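You operate a simulated robot arm through the tools that you are given. There is no shell and no other tool.

Carry out the task below with a simulated two-armed robot. There is one attempt and no reset: what you move stays moved.

JOB
Test the black-dot block at 250 volts, then reset the orange tester.
Fine: Shut the yellow flap after the test; leads stay on; RESET once, the display ends on READY.

It is judged by the outcome, as a careful person would: the job done as asked, and still so three seconds after it is handed in. It fails if anything else is knocked over, pushed out of place, dropped, spilled or broken.

ROBOT AND FRAMES
Two 7-joint arms with two-finger parallel grippers on one trunk that stands fixed in place. Base frame: the origin is at the foot of the trunk, x ahead of it, y to its left, z up; the work surface is at about z = 784. Units: mm, degrees, N and s.
The left shoulder is at [110, 169, 1461], the right one opposite. With the tool pointing down near the work surface each hand reaches from about 360 to 720 mm from the base axis, measured 20 degrees to its own side. Payload 1.57 kg a hand.
The TCP of each hand is the grasp point between the finger pads, 30 mm short of the fingertips. In the tool frame z runs along the fingers and y along their closing line. Largest opening 80 mm; finger width 17, thickness 12; the body of the gripper, 40 by 82 mm, starts 80 mm behind the TCP.
Orientation is that of the tool frame in the base frame, as a unit quaternion [x, y, z, w]. With the fingers straight down and closing along the base's y, the tool's x points along the base's -x, its y along +y and its z along -z.

CONTROLS
- The arms move only by the tool arm_command. It takes "left_targets", "right_targets" or both (then of equal length, played together; a hand with none holds still); each is a list of rows, each a list of 3 entries, a list of its own where there are three numbers: the shift along the tool's x, y, z in units of 400 mm (1.0 is 400 mm), then the turn, a rotation vector about the tool's x, y, z in units of 120 degrees (1.0 is 120 degrees), then the gripper command, from -1 (shut) to 1 (fully open), values between in proportion. In form: [[[dx, dy, dz], [ax, ay, az], gripper], ...]. A call has 1 to 20 rows; each row is the pose to reach, as a shift and turn from the pose commanded when the call began, along the tool's axes at that moment. A call with a number of a shift or a turn outside -1 to 1 is refused whole. Each row takes 0.2 s and may step no farther than 50 mm and 8.6 degrees from the row before; otherwise, or with a gripper value out of range, the whole call is refused. A pose out of reach is approached as far as the arm can. The call stops where the force on the tool passes 50 N (or 10 N more than at its start, if that is more) or the arm is blocked; 0.2 s more then pass. Each finger travels about 72 mm/s and halts on what it meets, pressing with about 31 N; the grip force reading is that of the motor and also rises with nothing between the fingers. The clock runs only during rows and for 0.2 s after the last one: add rows that repeat a pose to give the fingers time. It gives the time, the measured TCP pose, the force on the tool (base axes), the opening and the grip force at its end, in the units of the frame above (readings bear some noise), with the torque about the TCP (base axes, N m) and any sound that the robot's microphone picked up.
- Cameras (640 x 400 px; columns grow to the right, rows downward): "scene" is now at [149.8, -18.6, 1647.7]; the picture's right is [-0.18, -0.98, 0.00], its down [-0.77, 0.14, -0.62] and it looks along [0.61, -0.12, -0.78] (base axes); focal length 336 px, centre (320, 200). "left" rides on the left gripper at [72, 7, -122] in its tool frame; the picture's right is [-0.09, 1.00, 0.00], its down [-0.84, -0.08, -0.54] and it looks along [-0.54, -0.05, 0.84] (tool axes); focal length 238 px, centre (320, 200). "right" rides on the right gripper at [72, -7, -122] in its tool frame; the picture's right is [0.09, 1.00, 0.00], its down [-0.84, 0.08, -0.54] and it looks along [-0.54, 0.05, 0.84] (tool axes); focal length 238 px, centre (320, 200).
- get_image(camera): a new picture of that camera. The clock stands still meanwhile.
- move_column(by): slides the trunk up (or, below 0, down) by that many mm; the arms and the scene camera ride with it, the base frame stays. It gives what a move gives, with no picture.
- aim_head(pan, tilt): turns the head with the scene camera to pan (to the left, within 86 degrees either way) and tilt (down, from -29 to 69), counted from straight ahead of the robot. It gives what a move gives.
- probe_pixels(camera, pixels): for up to 12 pixels [column, row] of the newest picture of that camera ("zoom" is the newest enlarged one), the place [x, y, z] in the base frame of the surface seen there, good to about 3 mm, but the place of the scene camera against the robot may be out by one fixed shift of up to 12 mm in any direction. The clock stands still meanwhile.
- zoom(camera, box): a new picture of the part [left, top, right, bottom] of that camera's present view, enlarged. The clock stands still meanwhile.
- job_done(): hands the job in; it is judged then, once.

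Leave the grippers open and the arms clear of the work at the hand-in unless told otherwise.

The tools are called by a JSON object that holds its "op" and its "data". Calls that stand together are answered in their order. arm_command: Moves the arms, as the interface text tells. Its arguments: {"type":"object","properties":{"left_targets":{"type":"array","items":{"type":"array"}},"right_targets":{"type":"array","items":{"type":"array"}}},"required":[]} The other tools are called the same way: move_column (by) moves the trunk up or down; aim_head (pan, tilt) turns the head that bears the scene camera; get_image (camera) takes a picture; probe_pixels (camera, pixels) gives the place of the surface under pixels of a picture; zoom (camera, box) takes an enlarged picture of a part of a camera's view; job_done () hands the job in.

At the start:

```text
time: 0.0
left_ee_pos: [656.0, 275.1, 1134.6]
left_orientation: [0.0, 1.0, -0.001, 0.0]
left_contact_force: [0.6, 0.5, -0.7]
left_ft_torque: [0.0, 0.02, -0.01]
left_finger_gap: 80.0
left_grasp_force: 0.0
right_ee_pos: [651.9, -284.1, 1148.1]
right_orientation: [0.002, 1.0, -0.001, -0.001]
right_contact_force: [-0.6, -0.2, -0.4]
right_ft_torque: [-0.02, -0.03, 0.01]
right_finger_gap: 79.7
right_grasp_force: 0.1
trunk travel left (down, up): [-775.0, 115.0]
head pan, tilt (commanded): [-10.6, 51.4]
```

scene: 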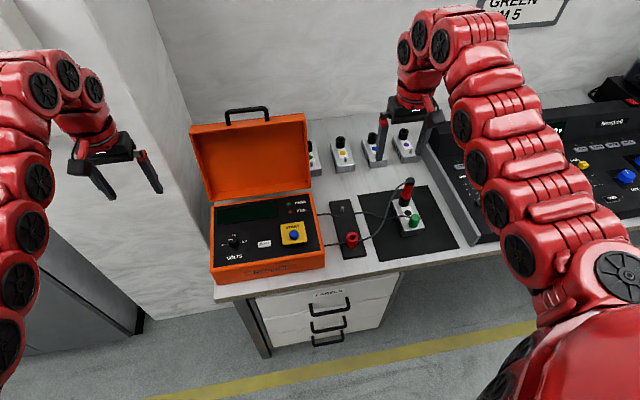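
right: 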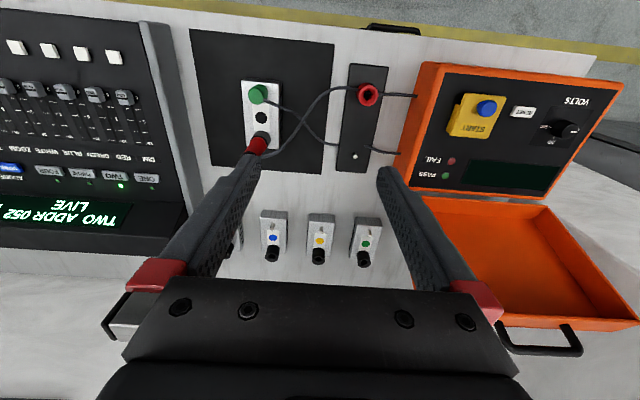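
left: 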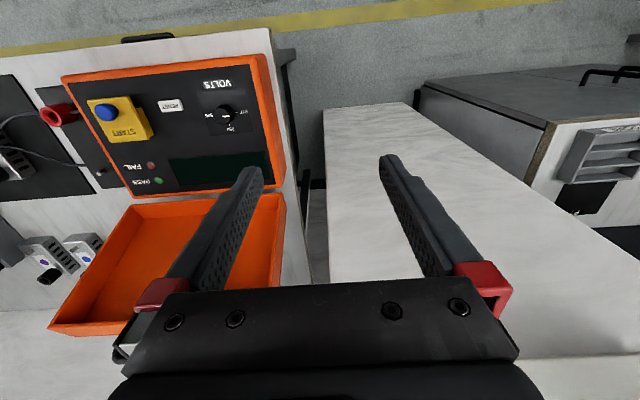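

I see the orange tester at about (262, 235) in the scene view, with a knob near (236, 243), a white button near (264, 243) and a yellow START piece with a blue button near (293, 233). The block being wired sits on the black mat near (408, 215). I'll look closer at the tester and the mat first.

{"op": "zoom", "data": {"camera": "scene", "box": [200, 180, 330, 290]}}

{"op": "zoom", "data": {"camera": "scene", "box": [300, 110, 470, 270]}}

{"op": "zoom", "data": {"camera": "right", "box": [180, 30, 400, 280]}}

{"op": "zoom", "data": {"camera": "left", "box": [60, 50, 290, 220]}}

```text
3.64 times, centred on (265, 235) of scene
```

zoom: 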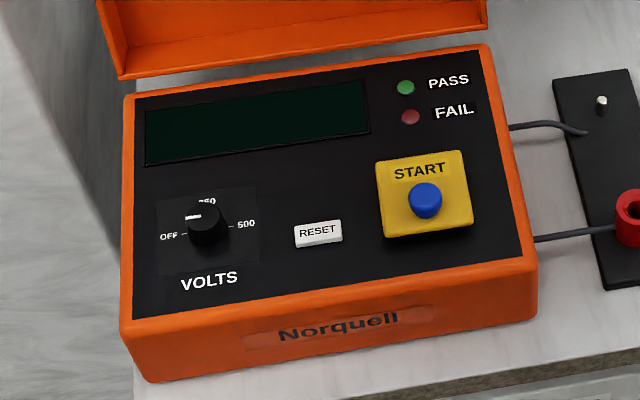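

```text
2.50 times, centred on (385, 190) of scene
```

zoom: 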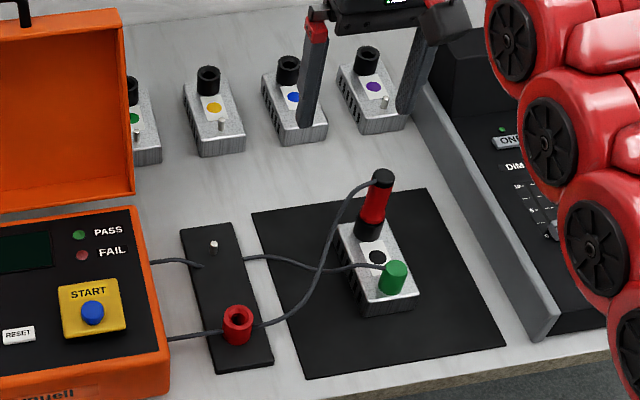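

```text
1.60 times, centred on (290, 155) of right
```

zoom: 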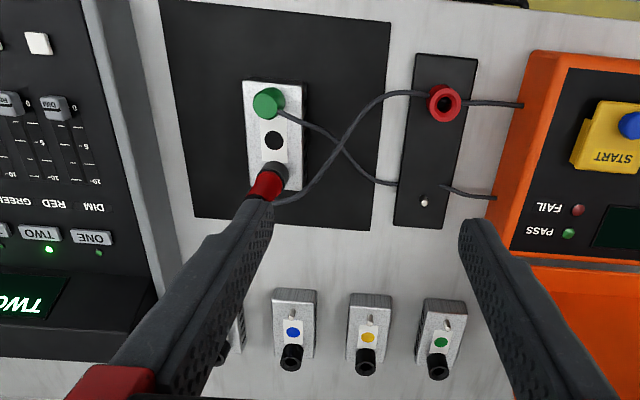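

```text
2.35 times, centred on (175, 135) of left
```

zoom: 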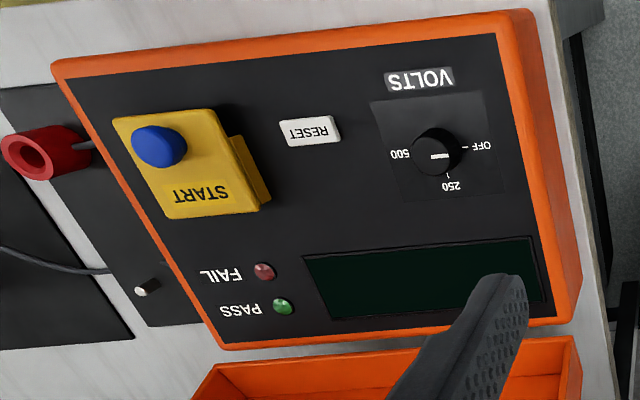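

The black-dot block is already on the mat with the red and green leads on it, and the knob appears to point to OFF. I'll probe the places of the controls and the leads, from the scene camera.

{"op": "get_image", "data": {"camera": "scene"}}

{"op": "probe_pixels", "data": {"camera": "scene", "pixels": [[236, 242], [264, 244], [293, 234], [282, 228], [305, 242], [248, 212], [230, 258], [212, 270], [322, 255], [408, 195], [405, 205], [414, 221]]}}

{"op": "get_image", "data": {"camera": "left"}}

{"op": "probe_pixels", "data": {"camera": "left", "pixels": [[217, 105], [171, 105], [118, 113], [106, 113], [95, 102], [126, 105], [153, 125], [109, 138], [227, 117], [200, 110], [240, 90], [210, 130]]}}

```text
taken
```

scene: 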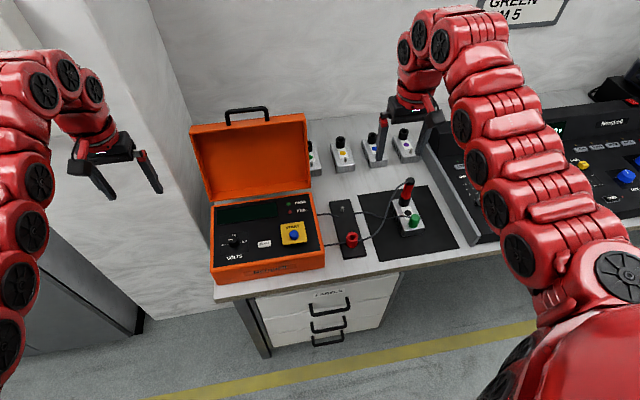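

```text
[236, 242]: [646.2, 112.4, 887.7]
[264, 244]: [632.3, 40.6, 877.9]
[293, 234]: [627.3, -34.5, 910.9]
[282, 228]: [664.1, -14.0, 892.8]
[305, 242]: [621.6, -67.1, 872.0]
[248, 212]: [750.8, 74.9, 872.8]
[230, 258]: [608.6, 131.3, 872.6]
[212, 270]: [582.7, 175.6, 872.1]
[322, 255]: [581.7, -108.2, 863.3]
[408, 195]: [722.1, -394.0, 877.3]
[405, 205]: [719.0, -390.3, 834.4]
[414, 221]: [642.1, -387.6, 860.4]
```

```text
taken
```

left: 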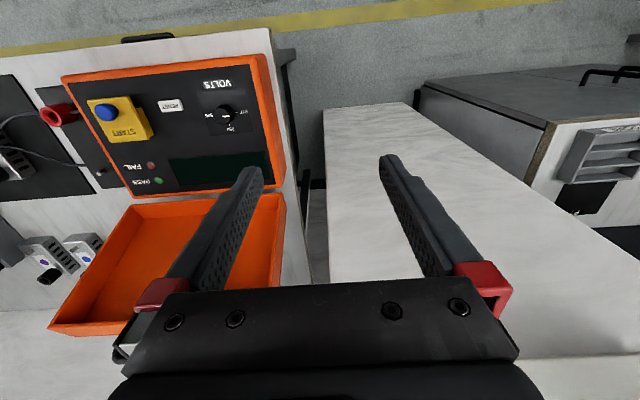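

```text
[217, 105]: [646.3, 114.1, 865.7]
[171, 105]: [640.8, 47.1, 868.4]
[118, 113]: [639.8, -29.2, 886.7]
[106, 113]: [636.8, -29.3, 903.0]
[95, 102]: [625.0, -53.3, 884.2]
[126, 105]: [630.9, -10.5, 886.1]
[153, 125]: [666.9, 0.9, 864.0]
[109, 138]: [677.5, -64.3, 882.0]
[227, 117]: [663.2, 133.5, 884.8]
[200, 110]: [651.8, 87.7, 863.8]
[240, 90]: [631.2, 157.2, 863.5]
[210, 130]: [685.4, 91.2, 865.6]
```

The tester's panel is at about z = 865, with the knob near (646, 113), RESET near (640, 45) and the yellow part near (635, -34). I'm moving the left hand over the tester's near side, still well above it, to get a close picture of the flap and knob.

{"op": "arm_command", "data": {"left_targets": [[[0.0233, -0.0896, 0.035], [0, 0, 0], 1], [[0.0467, -0.1792, 0.07], [0, 0, 0], 1], [[0.07, -0.2688, 0.105], [0, 0, 0], 1], [[0.0933, -0.3583, 0.14], [0, 0, 0], 1], [[0.1167, -0.4479, 0.175], [0, 0, 0], 1], [[0.14, -0.5375, 0.21], [0, 0, 0], 1]]}}

{"op": "get_image", "data": {"camera": "left"}}

```text
time: 1.4
left_ee_pos: [639.5, 213.8, 1110.6]
left_orientation: [0.0, 1.0, 0.0, -0.001]
left_contact_force: [0.1, -0.4, 0.3]
left_ft_torque: [0.0, 0.01, -0.01]
left_finger_gap: 80.0
left_grasp_force: 0.0
left hand out of reach, approached as far as the arm can: row 2, 3, 4, 5, 6
right_ee_pos: [652.7, -283.7, 1148.0]
right_orientation: [0.002, 1.0, 0.0, 0.0]
right_contact_force: [0.9, -0.8, 0.1]
right_ft_torque: [0.0, 0.0, 0.01]
right_finger_gap: 79.9
right_grasp_force: 0.1
trunk travel left (down, up): [-775.0, 115.0]
head pan, tilt (commanded): [-10.6, 51.4]
```

```text
taken
```

left: 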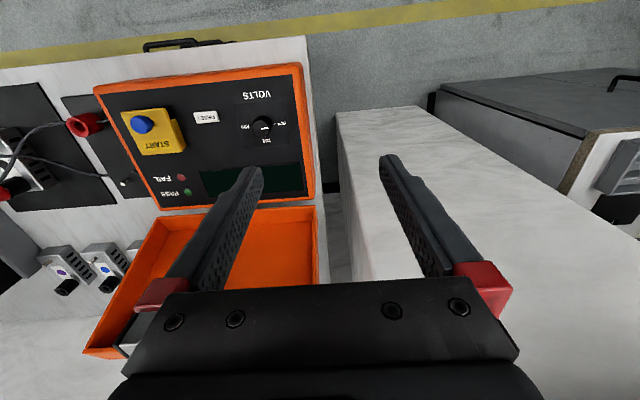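

The left hand stopped at (640, 214, 1111), reported out of reach as it went inward. The arm may be folded too tightly at this height, so I'll lower the hand straight down by 80 mm (to z of about 1030, still clear of everything) and then try inward again.

{"op": "arm_command", "data": {"left_targets": [[[0, 0, 0.1], [0, 0, 0], 1], [[0, 0, 0.2], [0, 0, 0], 1]]}}

```text
time: 2.0
left_ee_pos: [643.3, 212.4, 1028.0]
left_orientation: [0.001, 1.0, 0.0, 0.0]
left_contact_force: [-0.3, -0.3, -0.6]
left_ft_torque: [-0.01, 0.0, 0.0]
left_finger_gap: 80.1
left_grasp_force: 0.0
right_ee_pos: [652.2, -283.0, 1147.8]
right_orientation: [0.002, 1.0, 0.0, 0.0]
right_contact_force: [0.7, 0.3, 0.0]
right_ft_torque: [-0.03, 0.03, 0.0]
right_finger_gap: 80.0
right_grasp_force: 0.0
trunk travel left (down, up): [-775.0, 115.0]
head pan, tilt (commanded): [-10.6, 51.4]
```

Lowering worked: the hand is at (643, 212, 1028). Now I'll move it inward, toward (600, 60, 1030), in small steps above the tester.

{"op": "arm_command", "data": {"left_targets": [[[0.025, -0.09, 0], [0, 0, 0], 1], [[0.05, -0.18, 0], [0, 0, 0], 1], [[0.08, -0.27, 0], [0, 0, 0], 1], [[0.1, -0.36, 0], [0, 0, 0], 1]]}}

{"op": "get_image", "data": {"camera": "left"}}

```text
time: 3.0
left_ee_pos: [623.4, 65.1, 1014.0]
left_orientation: [0.0, 1.0, 0.001, 0.001]
left_contact_force: [-0.9, 0.2, 0.1]
left_ft_torque: [0.02, 0.03, 0.01]
left_finger_gap: 79.8
left_grasp_force: 0.1
left hand out of reach, approached as far as the arm can: row 2, 3, 4
right_ee_pos: [652.1, -286.3, 1147.5]
right_orientation: [0.002, 1.0, 0.001, 0.0]
right_contact_force: [0.3, 0.6, 0.6]
right_ft_torque: [0.05, 0.0, 0.05]
right_finger_gap: 79.9
right_grasp_force: 0.1
trunk travel left (down, up): [-775.0, 115.0]
head pan, tilt (commanded): [-10.6, 51.4]
```

```text
taken
```

left: 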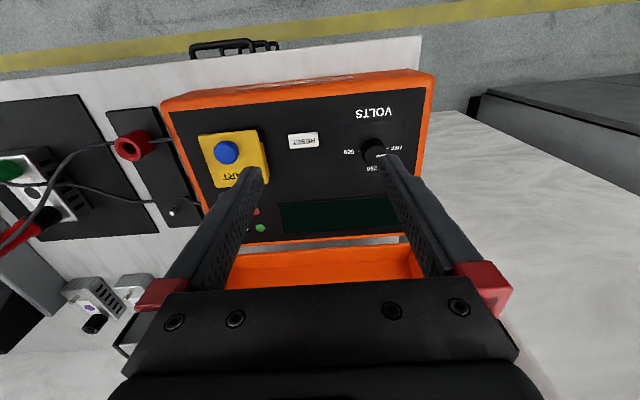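

The hand is at (623, 65, 1014). The yellow part shows at about (235, 160) in this view; I'll zoom in on it and on the knob.

{"op": "zoom", "data": {"camera": "left", "box": [180, 110, 290, 200]}}

{"op": "zoom", "data": {"camera": "left", "box": [320, 90, 430, 200]}}

{"op": "zoom", "data": {"camera": "left", "box": [0, 90, 180, 260]}}

{"op": "zoom", "data": {"camera": "scene", "box": [265, 205, 325, 260]}}

```text
4.44 times, centred on (235, 155) of left
```

zoom: 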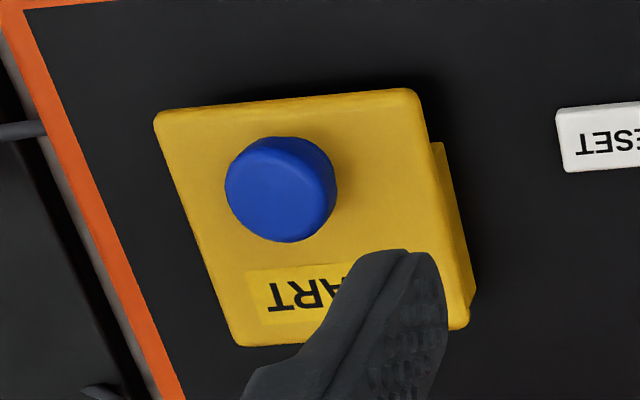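

```text
3.64 times, centred on (375, 145) of left
```

zoom: 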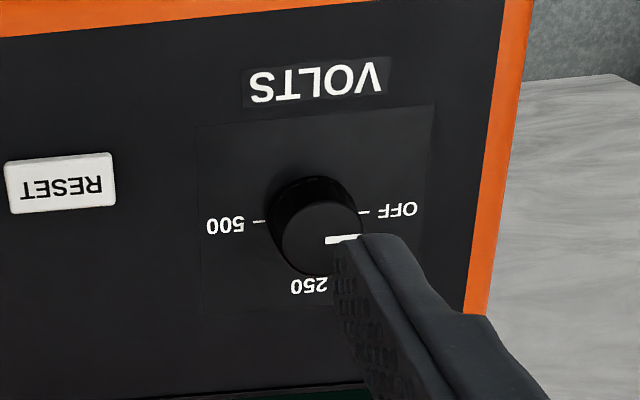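

```text
2.35 times, centred on (90, 175) of left
```

zoom: 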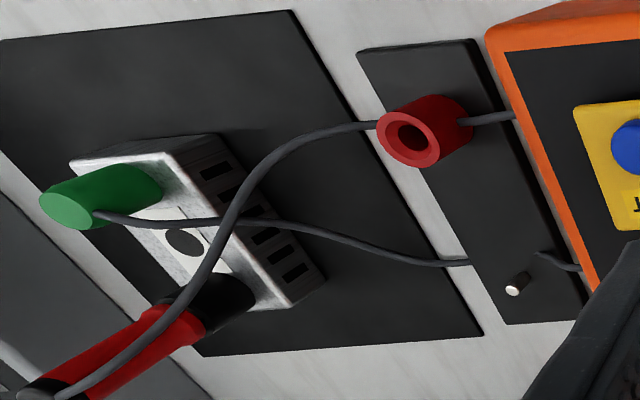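

```text
7.27 times, centred on (295, 232) of scene
```

zoom: 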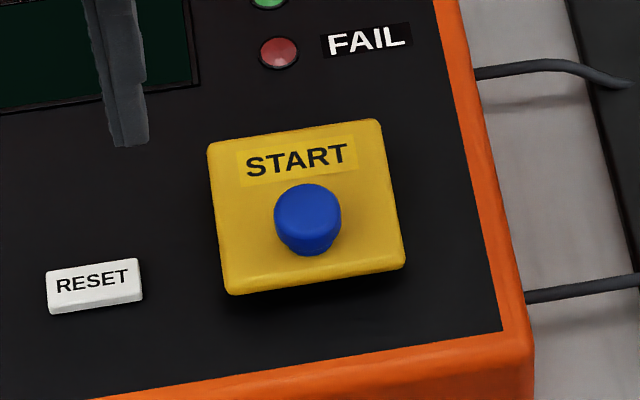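

The yellow part looks like a cover plate labelled START with a blue lifting knob, with a yellow strip (perhaps a hinge block) under its left (+y) edge; the START button would be underneath. I'll re-zoom with the left camera and probe the plate, the strip and the panel around it.

{"op": "zoom", "data": {"camera": "left", "box": [180, 110, 290, 200]}}

{"op": "probe_pixels", "data": {"camera": "zoom", "pixels": [[165, 120], [410, 98], [240, 340], [455, 322], [445, 170], [462, 280], [270, 190], [325, 190], [290, 238], [500, 200], [300, 70], [435, 140]]}}

```text
4.44 times, centred on (235, 155) of left
```

zoom: 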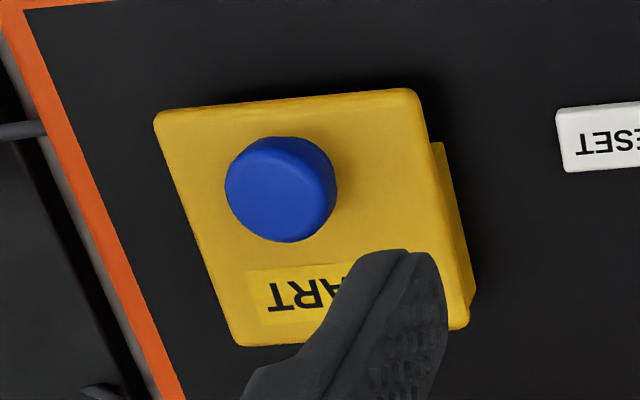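

```text
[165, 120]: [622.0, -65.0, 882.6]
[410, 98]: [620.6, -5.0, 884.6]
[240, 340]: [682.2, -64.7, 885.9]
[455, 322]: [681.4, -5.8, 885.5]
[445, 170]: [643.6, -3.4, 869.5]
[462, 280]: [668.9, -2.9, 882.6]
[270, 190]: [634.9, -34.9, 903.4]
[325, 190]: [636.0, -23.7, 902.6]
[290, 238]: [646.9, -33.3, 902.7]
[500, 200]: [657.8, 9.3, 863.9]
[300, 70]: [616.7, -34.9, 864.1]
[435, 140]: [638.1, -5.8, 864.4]
```

The plate spans x 621–682, y -65 to -5, top at about z 885, with the blue knob at about (636, -33), top z 903. I want to see its other side, so I'm zooming the right camera in on it.

{"op": "get_image", "data": {"camera": "right"}}

{"op": "zoom", "data": {"camera": "right", "box": [430, 70, 540, 160]}}

{"op": "zoom", "data": {"camera": "right", "box": [220, 60, 400, 180]}}

```text
taken
```

right: 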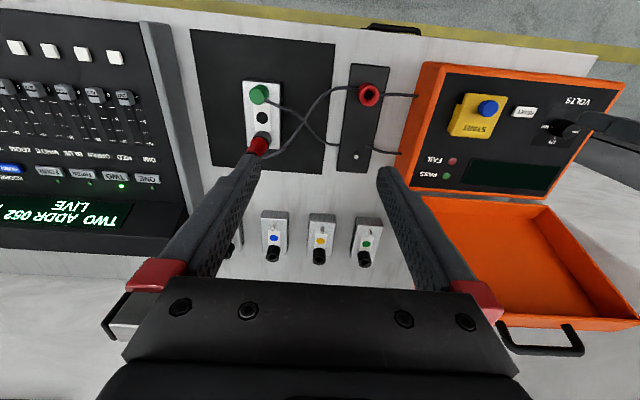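

```text
4.44 times, centred on (485, 115) of right
```

zoom: 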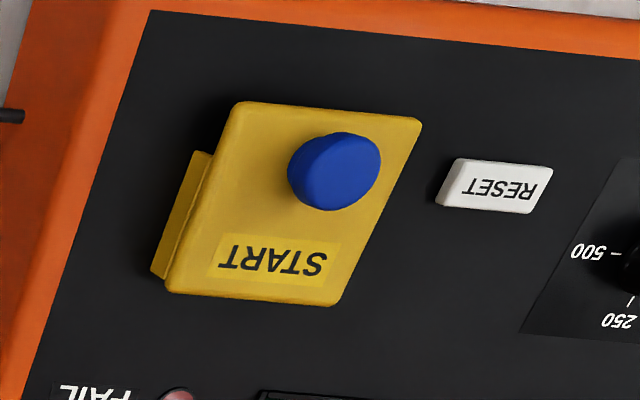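

```text
3.33 times, centred on (310, 120) of right
```

zoom: 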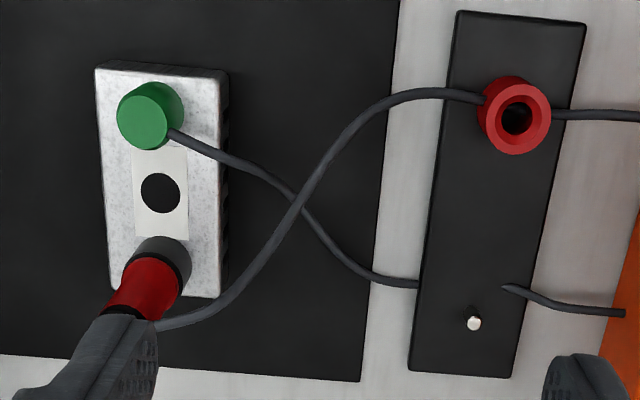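

The cover has a yellow housing showing on both sides from about x 638 on, so it likely hinges at its far edge (x ≈ 682), with the knob near the free near edge. The arms are cramped at this height, so I'll raise the trunk by 100 mm to gain reach.

{"op": "move_column", "data": {"by": 100}}

{"op": "get_image", "data": {"camera": "scene"}}

{"op": "get_image", "data": {"camera": "left"}}

```text
time: 4.3
left_ee_pos: [624.4, 67.2, 1113.8]
left_orientation: [-0.001, 1.0, 0.0, 0.0]
left_contact_force: [-0.4, 0.4, 0.0]
left_ft_torque: [-0.03, -0.02, 0.03]
left_finger_gap: 80.1
left_grasp_force: 0.0
right_ee_pos: [651.8, -282.7, 1247.6]
right_orientation: [0.003, 1.0, 0.0, 0.0]
right_contact_force: [-0.6, -1.1, -0.4]
right_ft_torque: [0.0, -0.02, 0.01]
right_finger_gap: 79.8
right_grasp_force: 0.1
trunk travel left (down, up): [-875.0, 15.0]
head pan, tilt (commanded): [-10.6, 51.4]
```

```text
taken
```

scene: 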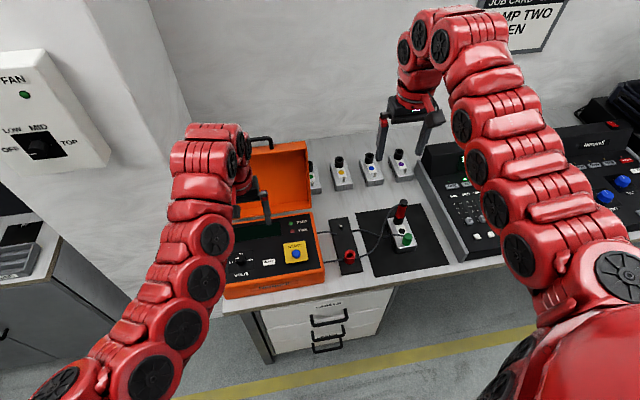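

```text
taken
```

left: 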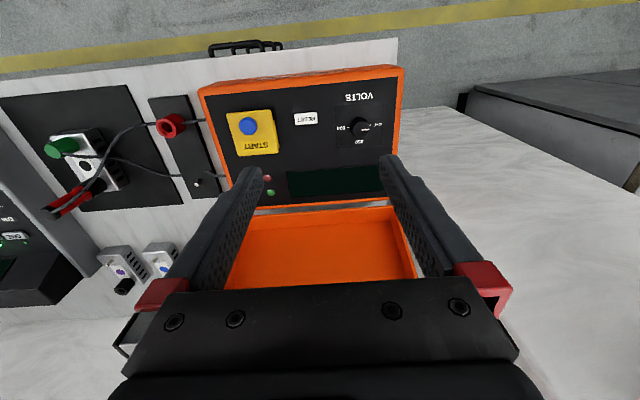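

Now a clear view of the knob at about (360, 127) in the left camera. I'll zoom and probe it, plus RESET at (305, 118).

{"op": "zoom", "data": {"camera": "left", "box": [325, 90, 395, 155]}}

{"op": "probe_pixels", "data": {"camera": "zoom", "pixels": [[290, 190], [330, 230], [360, 235], [385, 235], [320, 270], [350, 180], [395, 220], [300, 250]]}}

{"op": "zoom", "data": {"camera": "scene", "box": [210, 210, 330, 300]}}

```text
6.15 times, centred on (360, 122) of left
```

zoom: 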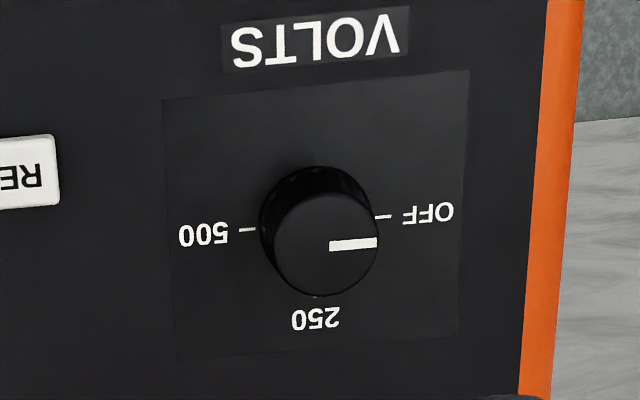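

```text
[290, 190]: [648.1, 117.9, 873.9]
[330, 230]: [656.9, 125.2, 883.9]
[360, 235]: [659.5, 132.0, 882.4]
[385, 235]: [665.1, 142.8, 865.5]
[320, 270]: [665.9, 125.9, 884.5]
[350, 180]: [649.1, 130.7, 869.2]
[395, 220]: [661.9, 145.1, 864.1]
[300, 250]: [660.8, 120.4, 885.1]
```

```text
4.44 times, centred on (270, 255) of scene
```

zoom: 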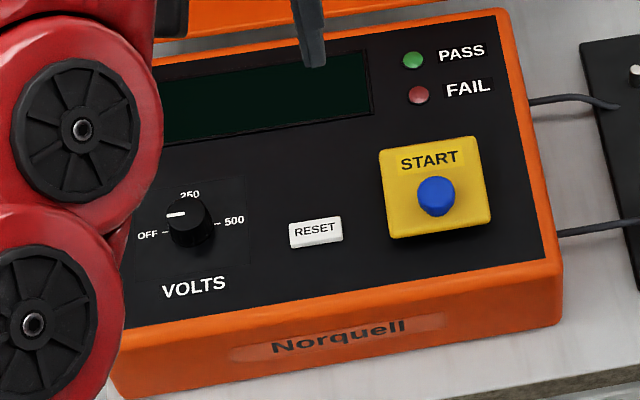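

The volts knob's top centre is about (660, 125.5, 884.5), roughly 24 mm across and 20 mm tall, its white line pointing to OFF (+y). The panel is at z ≈ 864. I'm bringing the left hand above it to z ≈ 960, with the fingers half open.

{"op": "arm_command", "data": {"left_targets": [[[-0.0223, 0.0365, 0.0961], [0, 0, 0], 0.5], [[-0.0445, 0.0729, 0.1923], [0, 0, 0], 0.25], [[-0.0668, 0.1094, 0.2884], [0, 0, 0], 0.25], [[-0.089, 0.1458, 0.3845], [0, 0, 0], 0.25], [[-0.089, 0.1458, 0.3845], [0, 0, 0], 0.25]]}}

{"op": "get_image", "data": {"camera": "left"}}

```text
time: 5.5
left_ee_pos: [655.2, 125.1, 960.7]
left_orientation: [0.002, 1.0, 0.0, 0.0]
left_contact_force: [0.2, -1.4, -0.4]
left_ft_torque: [0.02, 0.0, 0.01]
left_finger_gap: 49.9
left_grasp_force: 0.1
right_ee_pos: [652.5, -283.7, 1248.5]
right_orientation: [0.002, 1.0, 0.0, 0.0]
right_contact_force: [-0.4, -0.2, 0.1]
right_ft_torque: [0.03, -0.02, -0.05]
right_finger_gap: 80.1
right_grasp_force: 0.1
trunk travel left (down, up): [-875.0, 15.0]
head pan, tilt (commanded): [-10.6, 51.4]
```

```text
taken
```

left: 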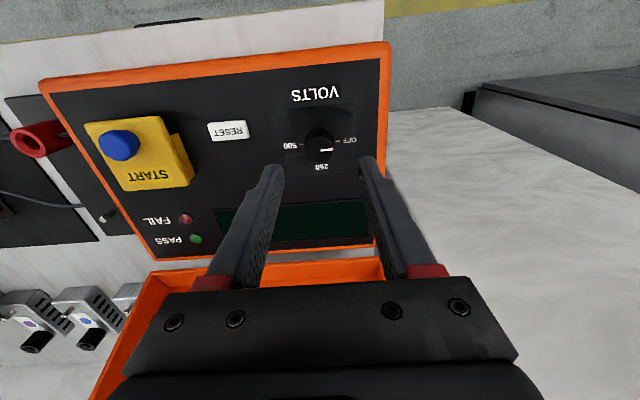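

The hand is at (655, 125, 961), the knob showing at (318, 148). I'll zoom and probe it again from closer range.

{"op": "zoom", "data": {"camera": "left", "box": [270, 110, 370, 180]}}

{"op": "probe_pixels", "data": {"camera": "zoom", "pixels": [[320, 245], [340, 235], [300, 235], [320, 215], [340, 255], [300, 260], [310, 200], [250, 230], [390, 215]]}}

```text
5.71 times, centred on (320, 145) of left
```

zoom: 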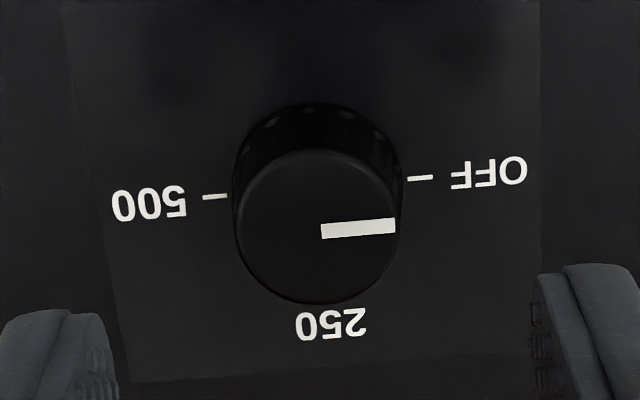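

```text
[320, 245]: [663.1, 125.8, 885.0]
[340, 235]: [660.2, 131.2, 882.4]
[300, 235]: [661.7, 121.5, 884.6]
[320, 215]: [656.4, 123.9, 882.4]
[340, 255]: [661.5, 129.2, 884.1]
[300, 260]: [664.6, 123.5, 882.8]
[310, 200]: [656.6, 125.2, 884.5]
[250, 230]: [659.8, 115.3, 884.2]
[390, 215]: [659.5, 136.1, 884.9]
```

The knob centre checks at about (659.5, 125.5). Before gripping, I'll test in the air whether the wrist can turn the 90° (OFF to 250 is clockwise from above, a positive turn about the tool's z).

{"op": "arm_command", "data": {"left_targets": [[[0, 0, 0], [0, 0, 0.07], 0.25], [[0, 0, 0], [0, 0, 0.14], 0.25], [[0, 0, 0], [0, 0, 0.21], 0.25], [[0, 0, 0], [0, 0, 0.28], 0.25], [[0, 0, 0], [0, 0, 0.35], 0.25], [[0, 0, 0], [0, 0, 0.42], 0.25], [[0, 0, 0], [0, 0, 0.49], 0.25], [[0, 0, 0], [0, 0, 0.56], 0.25], [[0, 0, 0], [0, 0, 0.63], 0.25], [[0, 0, 0], [0, 0, 0.7], 0.25], [[0, 0, 0], [0, 0, 0.77], 0.25]]}}

{"op": "get_image", "data": {"camera": "left"}}

```text
time: 7.9
left_ee_pos: [658.2, 124.9, 959.5]
left_orientation: [0.723, 0.691, 0.001, 0.0]
left_contact_force: [0.7, 0.1, 0.7]
left_ft_torque: [-0.01, 0.01, 0.02]
left_finger_gap: 50.1
left_grasp_force: 0.0
right_ee_pos: [652.7, -284.4, 1248.5]
right_orientation: [0.002, 1.0, -0.001, 0.0]
right_contact_force: [-0.5, 0.0, 0.1]
right_ft_torque: [0.01, -0.03, 0.0]
right_finger_gap: 79.8
right_grasp_force: 0.2
trunk travel left (down, up): [-875.0, 15.0]
head pan, tilt (commanded): [-10.6, 51.4]
```

```text
taken
```

left: 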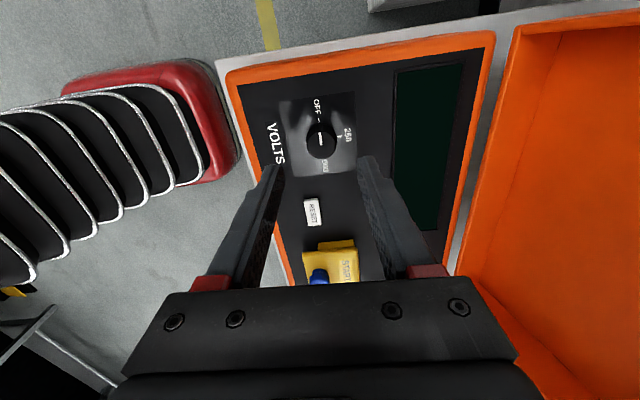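

The wrist turns the full 92°. From here the camera also sees the cover from its left side, at about (330, 262); I'll zoom on that before turning back.

{"op": "zoom", "data": {"camera": "left", "box": [285, 190, 375, 290]}}

```text
4.00 times, centred on (330, 240) of left
```

zoom: 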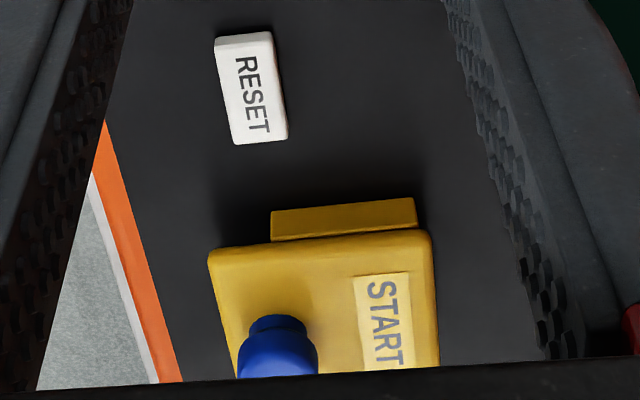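

The cover's housing starts about 16 mm behind its free near edge. I'm now turning the wrist back to its starting angle so I can grip the knob.

{"op": "arm_command", "data": {"left_targets": [[[0, 0, 0], [0, 0, -0.07], 0.25], [[0, 0, 0], [0, 0, -0.14], 0.25], [[0, 0, 0], [0, 0, -0.21], 0.25], [[0, 0, 0], [0, 0, -0.28], 0.25], [[0, 0, 0], [0, 0, -0.35], 0.25], [[0, 0, 0], [0, 0, -0.42], 0.25], [[0, 0, 0], [0, 0, -0.49], 0.25], [[0, 0, 0], [0, 0, -0.56], 0.25], [[0, 0, 0], [0, 0, -0.63], 0.25], [[0, 0, 0], [0, 0, -0.7], 0.25], [[0, 0, 0], [0, 0, -0.77], 0.25]]}}

```text
time: 10.3
left_ee_pos: [660.4, 126.2, 960.6]
left_orientation: [-0.001, 1.0, 0.0, 0.0]
left_contact_force: [0.1, -0.3, -0.4]
left_ft_torque: [0.02, 0.04, 0.02]
left_finger_gap: 49.8
left_grasp_force: 0.0
right_ee_pos: [653.6, -283.9, 1247.9]
right_orientation: [0.002, 1.0, 0.0, 0.0]
right_contact_force: [-0.4, -0.5, 0.0]
right_ft_torque: [0.02, -0.02, 0.0]
right_finger_gap: 79.8
right_grasp_force: 0.1
trunk travel left (down, up): [-875.0, 15.0]
head pan, tilt (commanded): [-10.6, 51.4]
```

The hand is at (660, 126, 961), right above the knob. I'm descending 62 mm so the fingertips end about 4 mm above the panel, on either side of the knob.

{"op": "arm_command", "data": {"left_targets": [[[0, 0, 0.06], [0, 0, 0], 0.25], [[0, 0, 0.11], [0, 0, 0], 0.25], [[0, 0, 0.155], [0, 0, 0], 0.25], [[0, 0, 0.155], [0, 0, 0], 0.25]]}}

{"op": "get_image", "data": {"camera": "left"}}

```text
time: 11.3
left_ee_pos: [654.1, 125.3, 902.0]
left_orientation: [-0.001, 1.0, 0.0, -0.001]
left_contact_force: [-0.5, 0.3, -0.1]
left_ft_torque: [0.0, -0.02, 0.05]
left_finger_gap: 50.0
left_grasp_force: 0.0
left hand out of reach, approached as far as the arm can: row 3, 4
right_ee_pos: [651.9, -284.5, 1248.6]
right_orientation: [0.001, 1.0, 0.0, -0.001]
right_contact_force: [-0.8, -0.1, 0.2]
right_ft_torque: [0.0, 0.0, 0.01]
right_finger_gap: 80.2
right_grasp_force: 0.1
trunk travel left (down, up): [-875.0, 15.0]
head pan, tilt (commanded): [-10.6, 51.4]
```

```text
taken
```

left: 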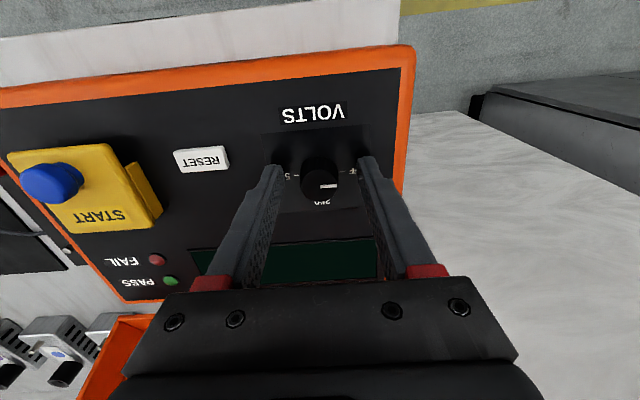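

The hand stopped at z ≈ 902, x ≈ 654: now the arm is too stretched with the trunk fully raised. I'll lift the hand 60 mm, then lower the trunk by 50 mm to the middle ground.

{"op": "arm_command", "data": {"left_targets": [[[0, 0, -0.075], [0, 0, 0], 0.25], [[0, 0, -0.15], [0, 0, 0], 0.25], [[0, 0, -0.15], [0, 0, 0], 0.25]]}}

{"op": "move_column", "data": {"by": -50}}

{"op": "get_image", "data": {"camera": "left"}}

```text
time: 12.1
left_ee_pos: [653.1, 127.0, 963.8]
left_orientation: [0.001, 1.0, 0.001, 0.0]
left_contact_force: [-0.3, 0.8, 0.5]
left_ft_torque: [0.03, 0.0, 0.0]
left_finger_gap: 49.9
left_grasp_force: 0.2
right_ee_pos: [652.8, -284.6, 1247.1]
right_orientation: [0.002, 1.0, 0.0, 0.0]
right_contact_force: [-0.2, 0.6, 0.2]
right_ft_torque: [0.03, 0.02, -0.03]
right_finger_gap: 80.2
right_grasp_force: 0.0
trunk travel left (down, up): [-875.0, 15.0]
head pan, tilt (commanded): [-10.6, 51.4]
```

```text
time: 13.1
left_ee_pos: [652.8, 125.8, 912.9]
left_orientation: [0.001, 1.0, 0.0, 0.001]
left_contact_force: [0.4, 0.0, 0.4]
left_ft_torque: [-0.03, -0.01, 0.02]
left_finger_gap: 49.9
left_grasp_force: 0.0
right_ee_pos: [651.2, -283.5, 1199.5]
right_orientation: [0.002, 1.0, 0.0, -0.001]
right_contact_force: [-0.2, 0.0, 1.0]
right_ft_torque: [0.02, -0.03, -0.02]
right_finger_gap: 80.0
right_grasp_force: 0.1
trunk travel left (down, up): [-825.0, 65.0]
head pan, tilt (commanded): [-10.6, 51.4]
```

```text
taken
```

left: 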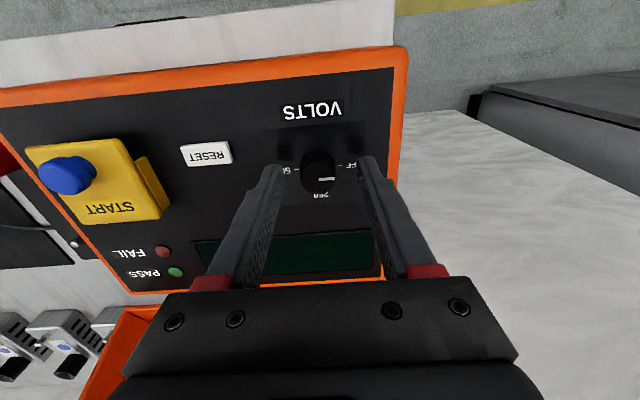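

The hand is at (653, 126, 913). I need +6.5 mm in x and 15 mm down, done in that order.

{"op": "arm_command", "data": {"left_targets": [[[-0.016, 0, 0], [0, 0, 0], 0.25], [[-0.016, 0, 0.02], [0, 0, 0], 0.25], [[-0.016, 0, 0.0375], [0, 0, 0], 0.25], [[-0.016, 0, 0.0375], [0, 0, 0], 0.25]]}}

{"op": "get_image", "data": {"camera": "left"}}

{"op": "zoom", "data": {"camera": "left", "box": [250, 120, 400, 230]}}

```text
time: 14.1
left_ee_pos: [660.2, 126.8, 897.5]
left_orientation: [-0.001, 1.0, 0.0, 0.0]
left_contact_force: [-0.4, -0.7, 0.0]
left_ft_torque: [0.0, 0.01, 0.0]
left_finger_gap: 49.9
left_grasp_force: 0.1
right_ee_pos: [652.4, -283.1, 1196.8]
right_orientation: [0.001, 1.0, 0.001, 0.0]
right_contact_force: [0.0, 0.6, 0.6]
right_ft_torque: [0.02, -0.01, 0.01]
right_finger_gap: 79.9
right_grasp_force: 0.1
trunk travel left (down, up): [-825.0, 65.0]
head pan, tilt (commanded): [-10.6, 51.4]
```

```text
taken
```

left: 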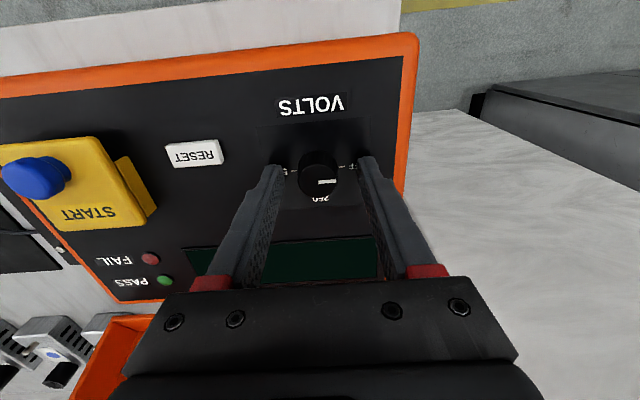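

```text
3.64 times, centred on (325, 175) of left
```

zoom: 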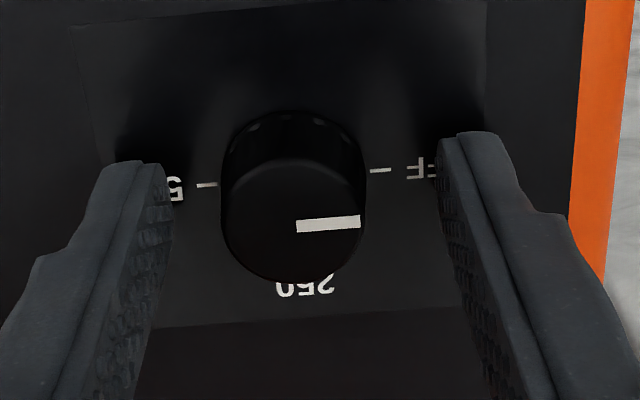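

The knob sits centred between the fingertips. I'm closing on it now.

{"op": "arm_command", "data": {"left_targets": [[[0, 0, 0], [0, 0, 0], -0.7], [[0, 0, 0], [0, 0, 0], -0.7], [[0, 0, 0], [0, 0, 0], -0.7]]}}

{"op": "zoom", "data": {"camera": "left", "box": [250, 120, 400, 230]}}

```text
time: 14.8
left_ee_pos: [659.1, 124.6, 898.2]
left_orientation: [0.002, 1.0, 0.0, 0.0]
left_contact_force: [0.0, -7.1, -0.5]
left_ft_torque: [-0.33, 0.02, -0.02]
left_finger_gap: 27.5
left_grasp_force: 38.3
right_ee_pos: [651.8, -285.7, 1198.6]
right_orientation: [0.002, 1.0, 0.0, 0.001]
right_contact_force: [1.0, 0.1, 0.0]
right_ft_torque: [-0.01, -0.02, -0.02]
right_finger_gap: 80.2
right_grasp_force: 0.0
trunk travel left (down, up): [-825.0, 65.0]
head pan, tilt (commanded): [-10.6, 51.4]
```

```text
3.64 times, centred on (325, 175) of left
```

zoom: 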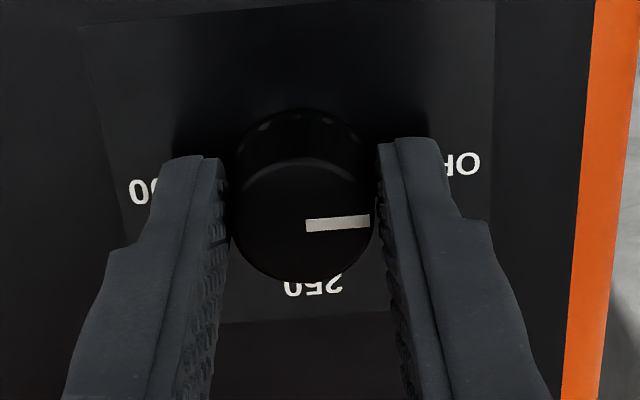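

The fingers hold the knob at a gap of 27.5 mm, with a slight side force of -7 N in y, so I'll ease the hand about 1.5 mm to -y. Then I'll turn the knob 90° clockwise.

{"op": "arm_command", "data": {"left_targets": [[[0, -0.004, 0], [0, 0, 0], -0.7], [[0, -0.004, 0], [0, 0, 0.068], -0.7], [[0, -0.004, 0], [0, 0, 0.136], -0.7], [[0, -0.004, 0], [0, 0, 0.204], -0.7], [[0, -0.004, 0], [0, 0, 0.272], -0.7], [[0, -0.004, 0], [0, 0, 0.34], -0.7], [[0, -0.004, 0], [0, 0, 0.408], -0.7], [[0, -0.004, 0], [0, 0, 0.476], -0.7], [[0, -0.004, 0], [0, 0, 0.544], -0.7], [[0, -0.004, 0], [0, 0, 0.612], -0.7], [[0, -0.004, 0], [0, 0, 0.68], -0.7], [[0, -0.004, 0], [0, 0, 0.75], -0.7], [[0, -0.004, 0], [0, 0, 0.75], -0.7]]}}

{"op": "get_image", "data": {"camera": "left"}}

{"op": "zoom", "data": {"camera": "left", "box": [250, 120, 400, 230]}}

{"op": "get_image", "data": {"camera": "scene"}}

```text
time: 17.6
left_ee_pos: [660.1, 126.4, 897.5]
left_orientation: [0.708, 0.706, 0.0, 0.001]
left_contact_force: [-1.1, 0.9, -2.8]
left_ft_torque: [0.22, 0.08, -0.06]
left_finger_gap: 27.2
left_grasp_force: 38.5
right_ee_pos: [652.9, -283.6, 1197.7]
right_orientation: [0.002, 1.0, 0.0, -0.001]
right_contact_force: [0.0, 0.4, 0.3]
right_ft_torque: [-0.01, 0.02, -0.03]
right_finger_gap: 80.2
right_grasp_force: 0.0
trunk travel left (down, up): [-825.0, 65.0]
head pan, tilt (commanded): [-10.6, 51.4]
```

```text
taken
```

left: 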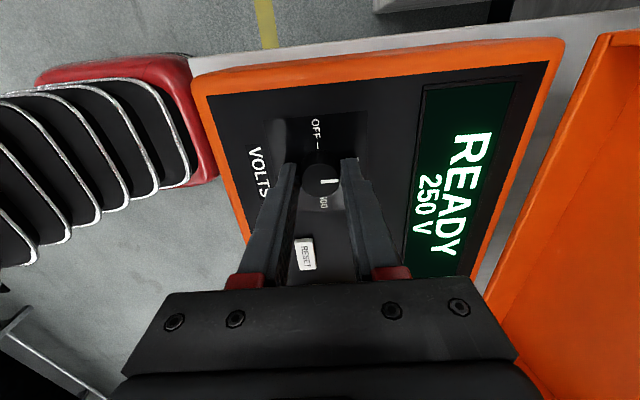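

```text
3.64 times, centred on (325, 175) of left
```

zoom: 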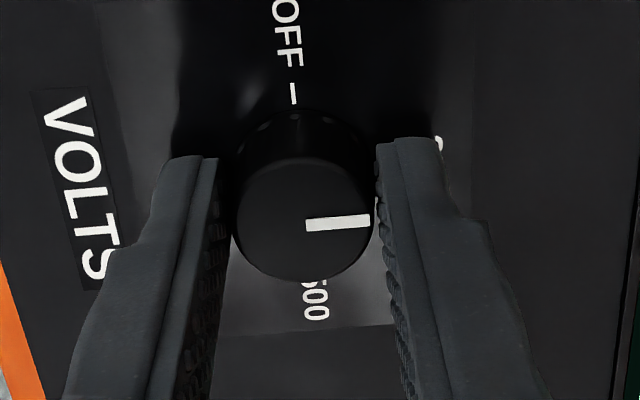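

```text
taken
```

scene: 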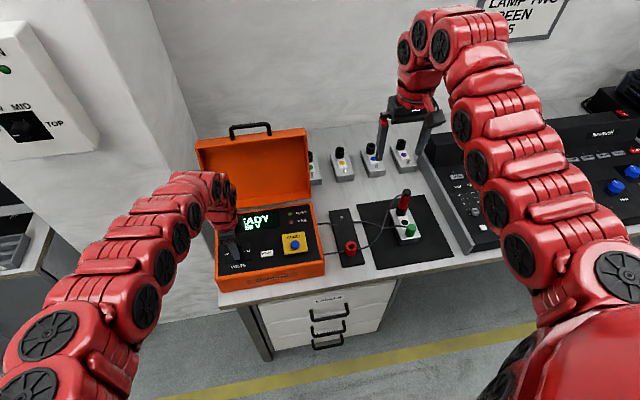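

The display now lights up with "READY 250 V" and the knob's white line points at 250. I'll release the knob and lift straight up.

{"op": "arm_command", "data": {"left_targets": [[[0, 0, 0], [0, 0, 0], 0.25], [[0, 0, 0], [0, 0, 0], 0.25], [[0, 0, -0.1], [0, 0, 0], 0.25], [[0, 0, -0.2], [0, 0, 0], 0.25]]}}

{"op": "get_image", "data": {"camera": "left"}}

{"op": "get_image", "data": {"camera": "scene"}}

```text
time: 18.6
left_ee_pos: [658.7, 124.6, 978.5]
left_orientation: [0.708, 0.707, 0.0, 0.0]
left_contact_force: [-0.3, 0.5, -0.1]
left_ft_torque: [-0.02, 0.0, 0.01]
left_finger_gap: 49.8
left_grasp_force: 0.1
right_ee_pos: [650.8, -284.1, 1198.4]
right_orientation: [0.002, 1.0, 0.001, 0.0]
right_contact_force: [-0.2, -0.6, 0.0]
right_ft_torque: [-0.01, -0.07, 0.02]
right_finger_gap: 80.1
right_grasp_force: 0.0
trunk travel left (down, up): [-825.0, 65.0]
head pan, tilt (commanded): [-10.6, 51.4]
```

```text
taken
```

left: 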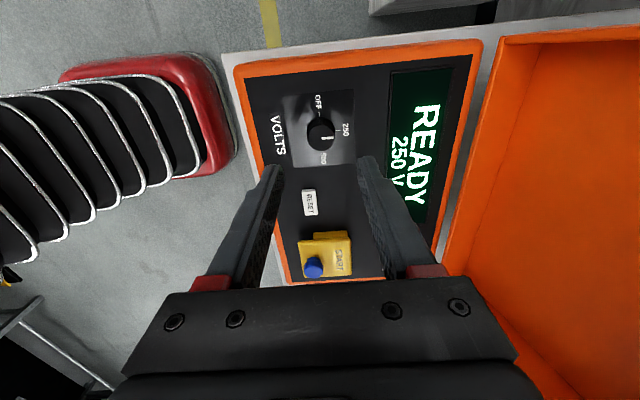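

```text
taken
```

scene: 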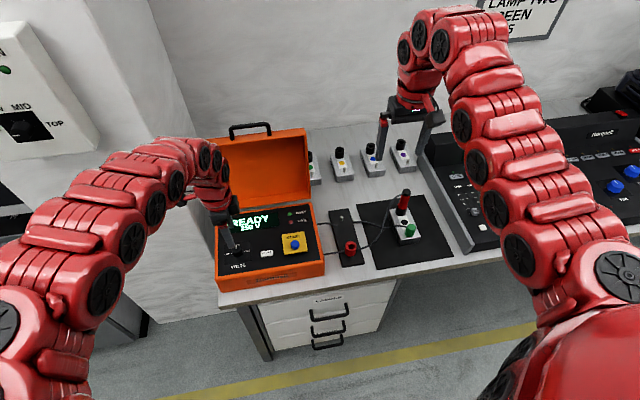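

The knob stayed at 250 and the display shows READY 250 V. Next I'll swing the left hand back to its original angle and off to the left, to about (639, 225, 998), so the right hand can come to the cover.

{"op": "arm_command", "data": {"left_targets": [[[0.022, -0.004, -0.01], [0, 0, -0.068], 0.25], [[0.045, -0.009, -0.02], [0, 0, -0.136], 0.25], [[0.068, -0.013, -0.03], [0, 0, -0.204], 0.25], [[0.09, -0.018, -0.04], [0, 0, -0.272], 0.25], [[0.113, -0.022, -0.05], [0, 0, -0.34], 0.25], [[0.136, -0.027, -0.05], [0, 0, -0.408], 0.25], [[0.159, -0.031, -0.05], [0, 0, -0.476], 0.25], [[0.181, -0.036, -0.05], [0, 0, -0.544], 0.25], [[0.204, -0.04, -0.05], [0, 0, -0.612], 0.25], [[0.227, -0.045, -0.05], [0, 0, -0.68], 0.25], [[0.25, -0.05, -0.05], [0, 0, -0.75], 0.25]]}}

{"op": "get_image", "data": {"camera": "scene"}}

{"op": "zoom", "data": {"camera": "scene", "box": [210, 190, 330, 295]}}

```text
time: 21.1
left_ee_pos: [640.6, 226.1, 998.3]
left_orientation: [0.0, 1.0, 0.0, 0.001]
left_contact_force: [-0.6, 0.5, 0.3]
left_ft_torque: [-0.01, -0.02, -0.01]
left_finger_gap: 49.9
left_grasp_force: 0.0
right_ee_pos: [651.4, -283.5, 1197.9]
right_orientation: [0.001, 1.0, -0.001, 0.001]
right_contact_force: [0.1, 1.2, 0.1]
right_ft_torque: [-0.02, 0.03, -0.01]
right_finger_gap: 80.2
right_grasp_force: 0.1
trunk travel left (down, up): [-825.0, 65.0]
head pan, tilt (commanded): [-10.6, 51.4]
```

```text
taken
```

scene: 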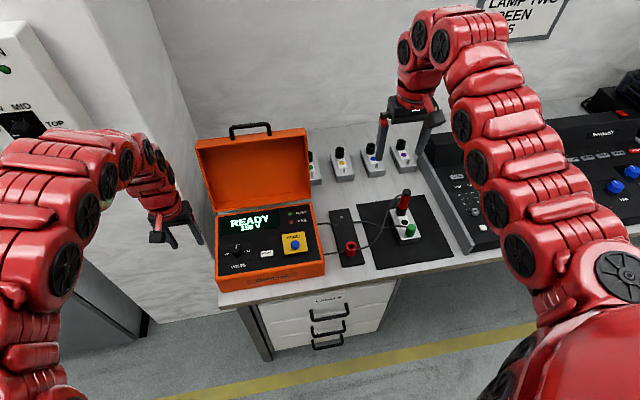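

```text
3.81 times, centred on (270, 242) of scene
```

zoom: 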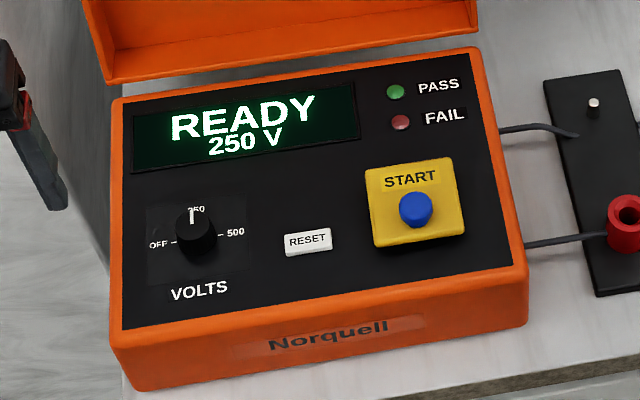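

The picture confirms READY 250 V with the knob line at 250. I'll take the right hand down to z ≈ 1050 first, then across to above the blue knob, about (636, -33, 1000).

{"op": "arm_command", "data": {"right_targets": [[[0, 0, 0.12], [0, 0, 0], 0.6], [[0, 0, 0.24], [0, 0, 0], 0.25], [[0, 0, 0.36], [0, 0, 0], 0.25], [[0.0065, 0.104, 0.39], [0, 0, 0], 0.25], [[0.013, 0.208, 0.41], [0, 0, 0], 0.25], [[0.0195, 0.312, 0.43], [0, 0, 0], 0.25], [[0.026, 0.416, 0.45], [0, 0, 0], 0.25], [[0.0325, 0.52, 0.47], [0, 0, 0], 0.25], [[0.0385, 0.626, 0.495], [0, 0, 0], 0.25], [[0.0385, 0.626, 0.495], [0, 0, 0], 0.25]]}}

{"op": "get_image", "data": {"camera": "right"}}

{"op": "get_image", "data": {"camera": "scene"}}

```text
time: 23.2
left_ee_pos: [639.0, 225.5, 998.3]
left_orientation: [0.0, 1.0, 0.0, 0.0]
left_contact_force: [-0.7, 0.1, -0.3]
left_ft_torque: [0.01, 0.02, -0.01]
left_finger_gap: 49.7
left_grasp_force: 0.1
right_ee_pos: [636.4, -32.9, 999.8]
right_orientation: [0.002, 1.0, 0.0, 0.0]
right_contact_force: [0.0, -0.4, 0.2]
right_ft_torque: [0.02, -0.01, 0.01]
right_finger_gap: 49.9
right_grasp_force: 0.1
trunk travel left (down, up): [-825.0, 65.0]
head pan, tilt (commanded): [-10.6, 51.4]
```

```text
taken
```

right: 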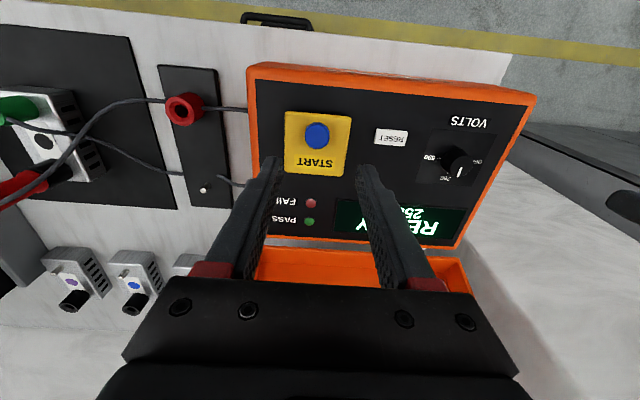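

```text
taken
```

scene: 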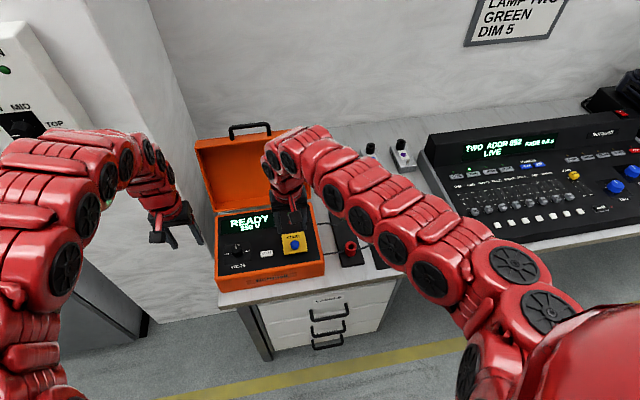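

The right hand is at (636, -33, 1000), with the cover at about (316, 142) in its view. I'll zoom and probe the blue knob and plate from here to line up.

{"op": "zoom", "data": {"camera": "right", "box": [270, 95, 370, 185]}}

{"op": "probe_pixels", "data": {"camera": "zoom", "pixels": [[300, 185], [300, 150], [345, 185], [255, 185], [300, 225], [195, 85], [435, 100], [195, 330], [430, 340], [310, 320], [310, 370], [550, 170]]}}

```text
4.44 times, centred on (320, 140) of right
```

zoom: 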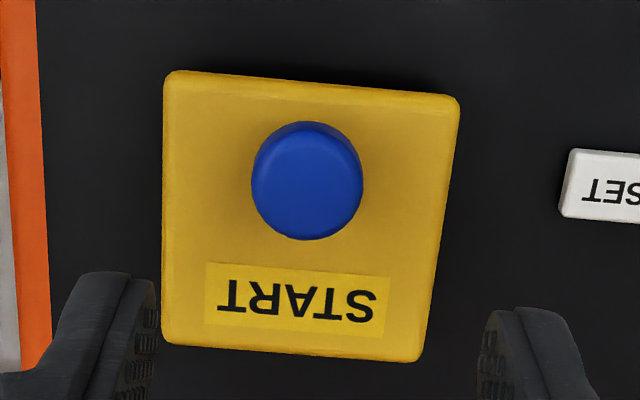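

```text
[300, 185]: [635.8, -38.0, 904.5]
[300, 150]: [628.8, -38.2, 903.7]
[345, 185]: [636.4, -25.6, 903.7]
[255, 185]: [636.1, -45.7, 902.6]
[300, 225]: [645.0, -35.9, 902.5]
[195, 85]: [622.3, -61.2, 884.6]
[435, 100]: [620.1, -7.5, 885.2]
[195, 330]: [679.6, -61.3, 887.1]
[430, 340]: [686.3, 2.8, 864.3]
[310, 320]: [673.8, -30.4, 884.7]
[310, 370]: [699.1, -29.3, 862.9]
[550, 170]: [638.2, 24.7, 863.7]
```

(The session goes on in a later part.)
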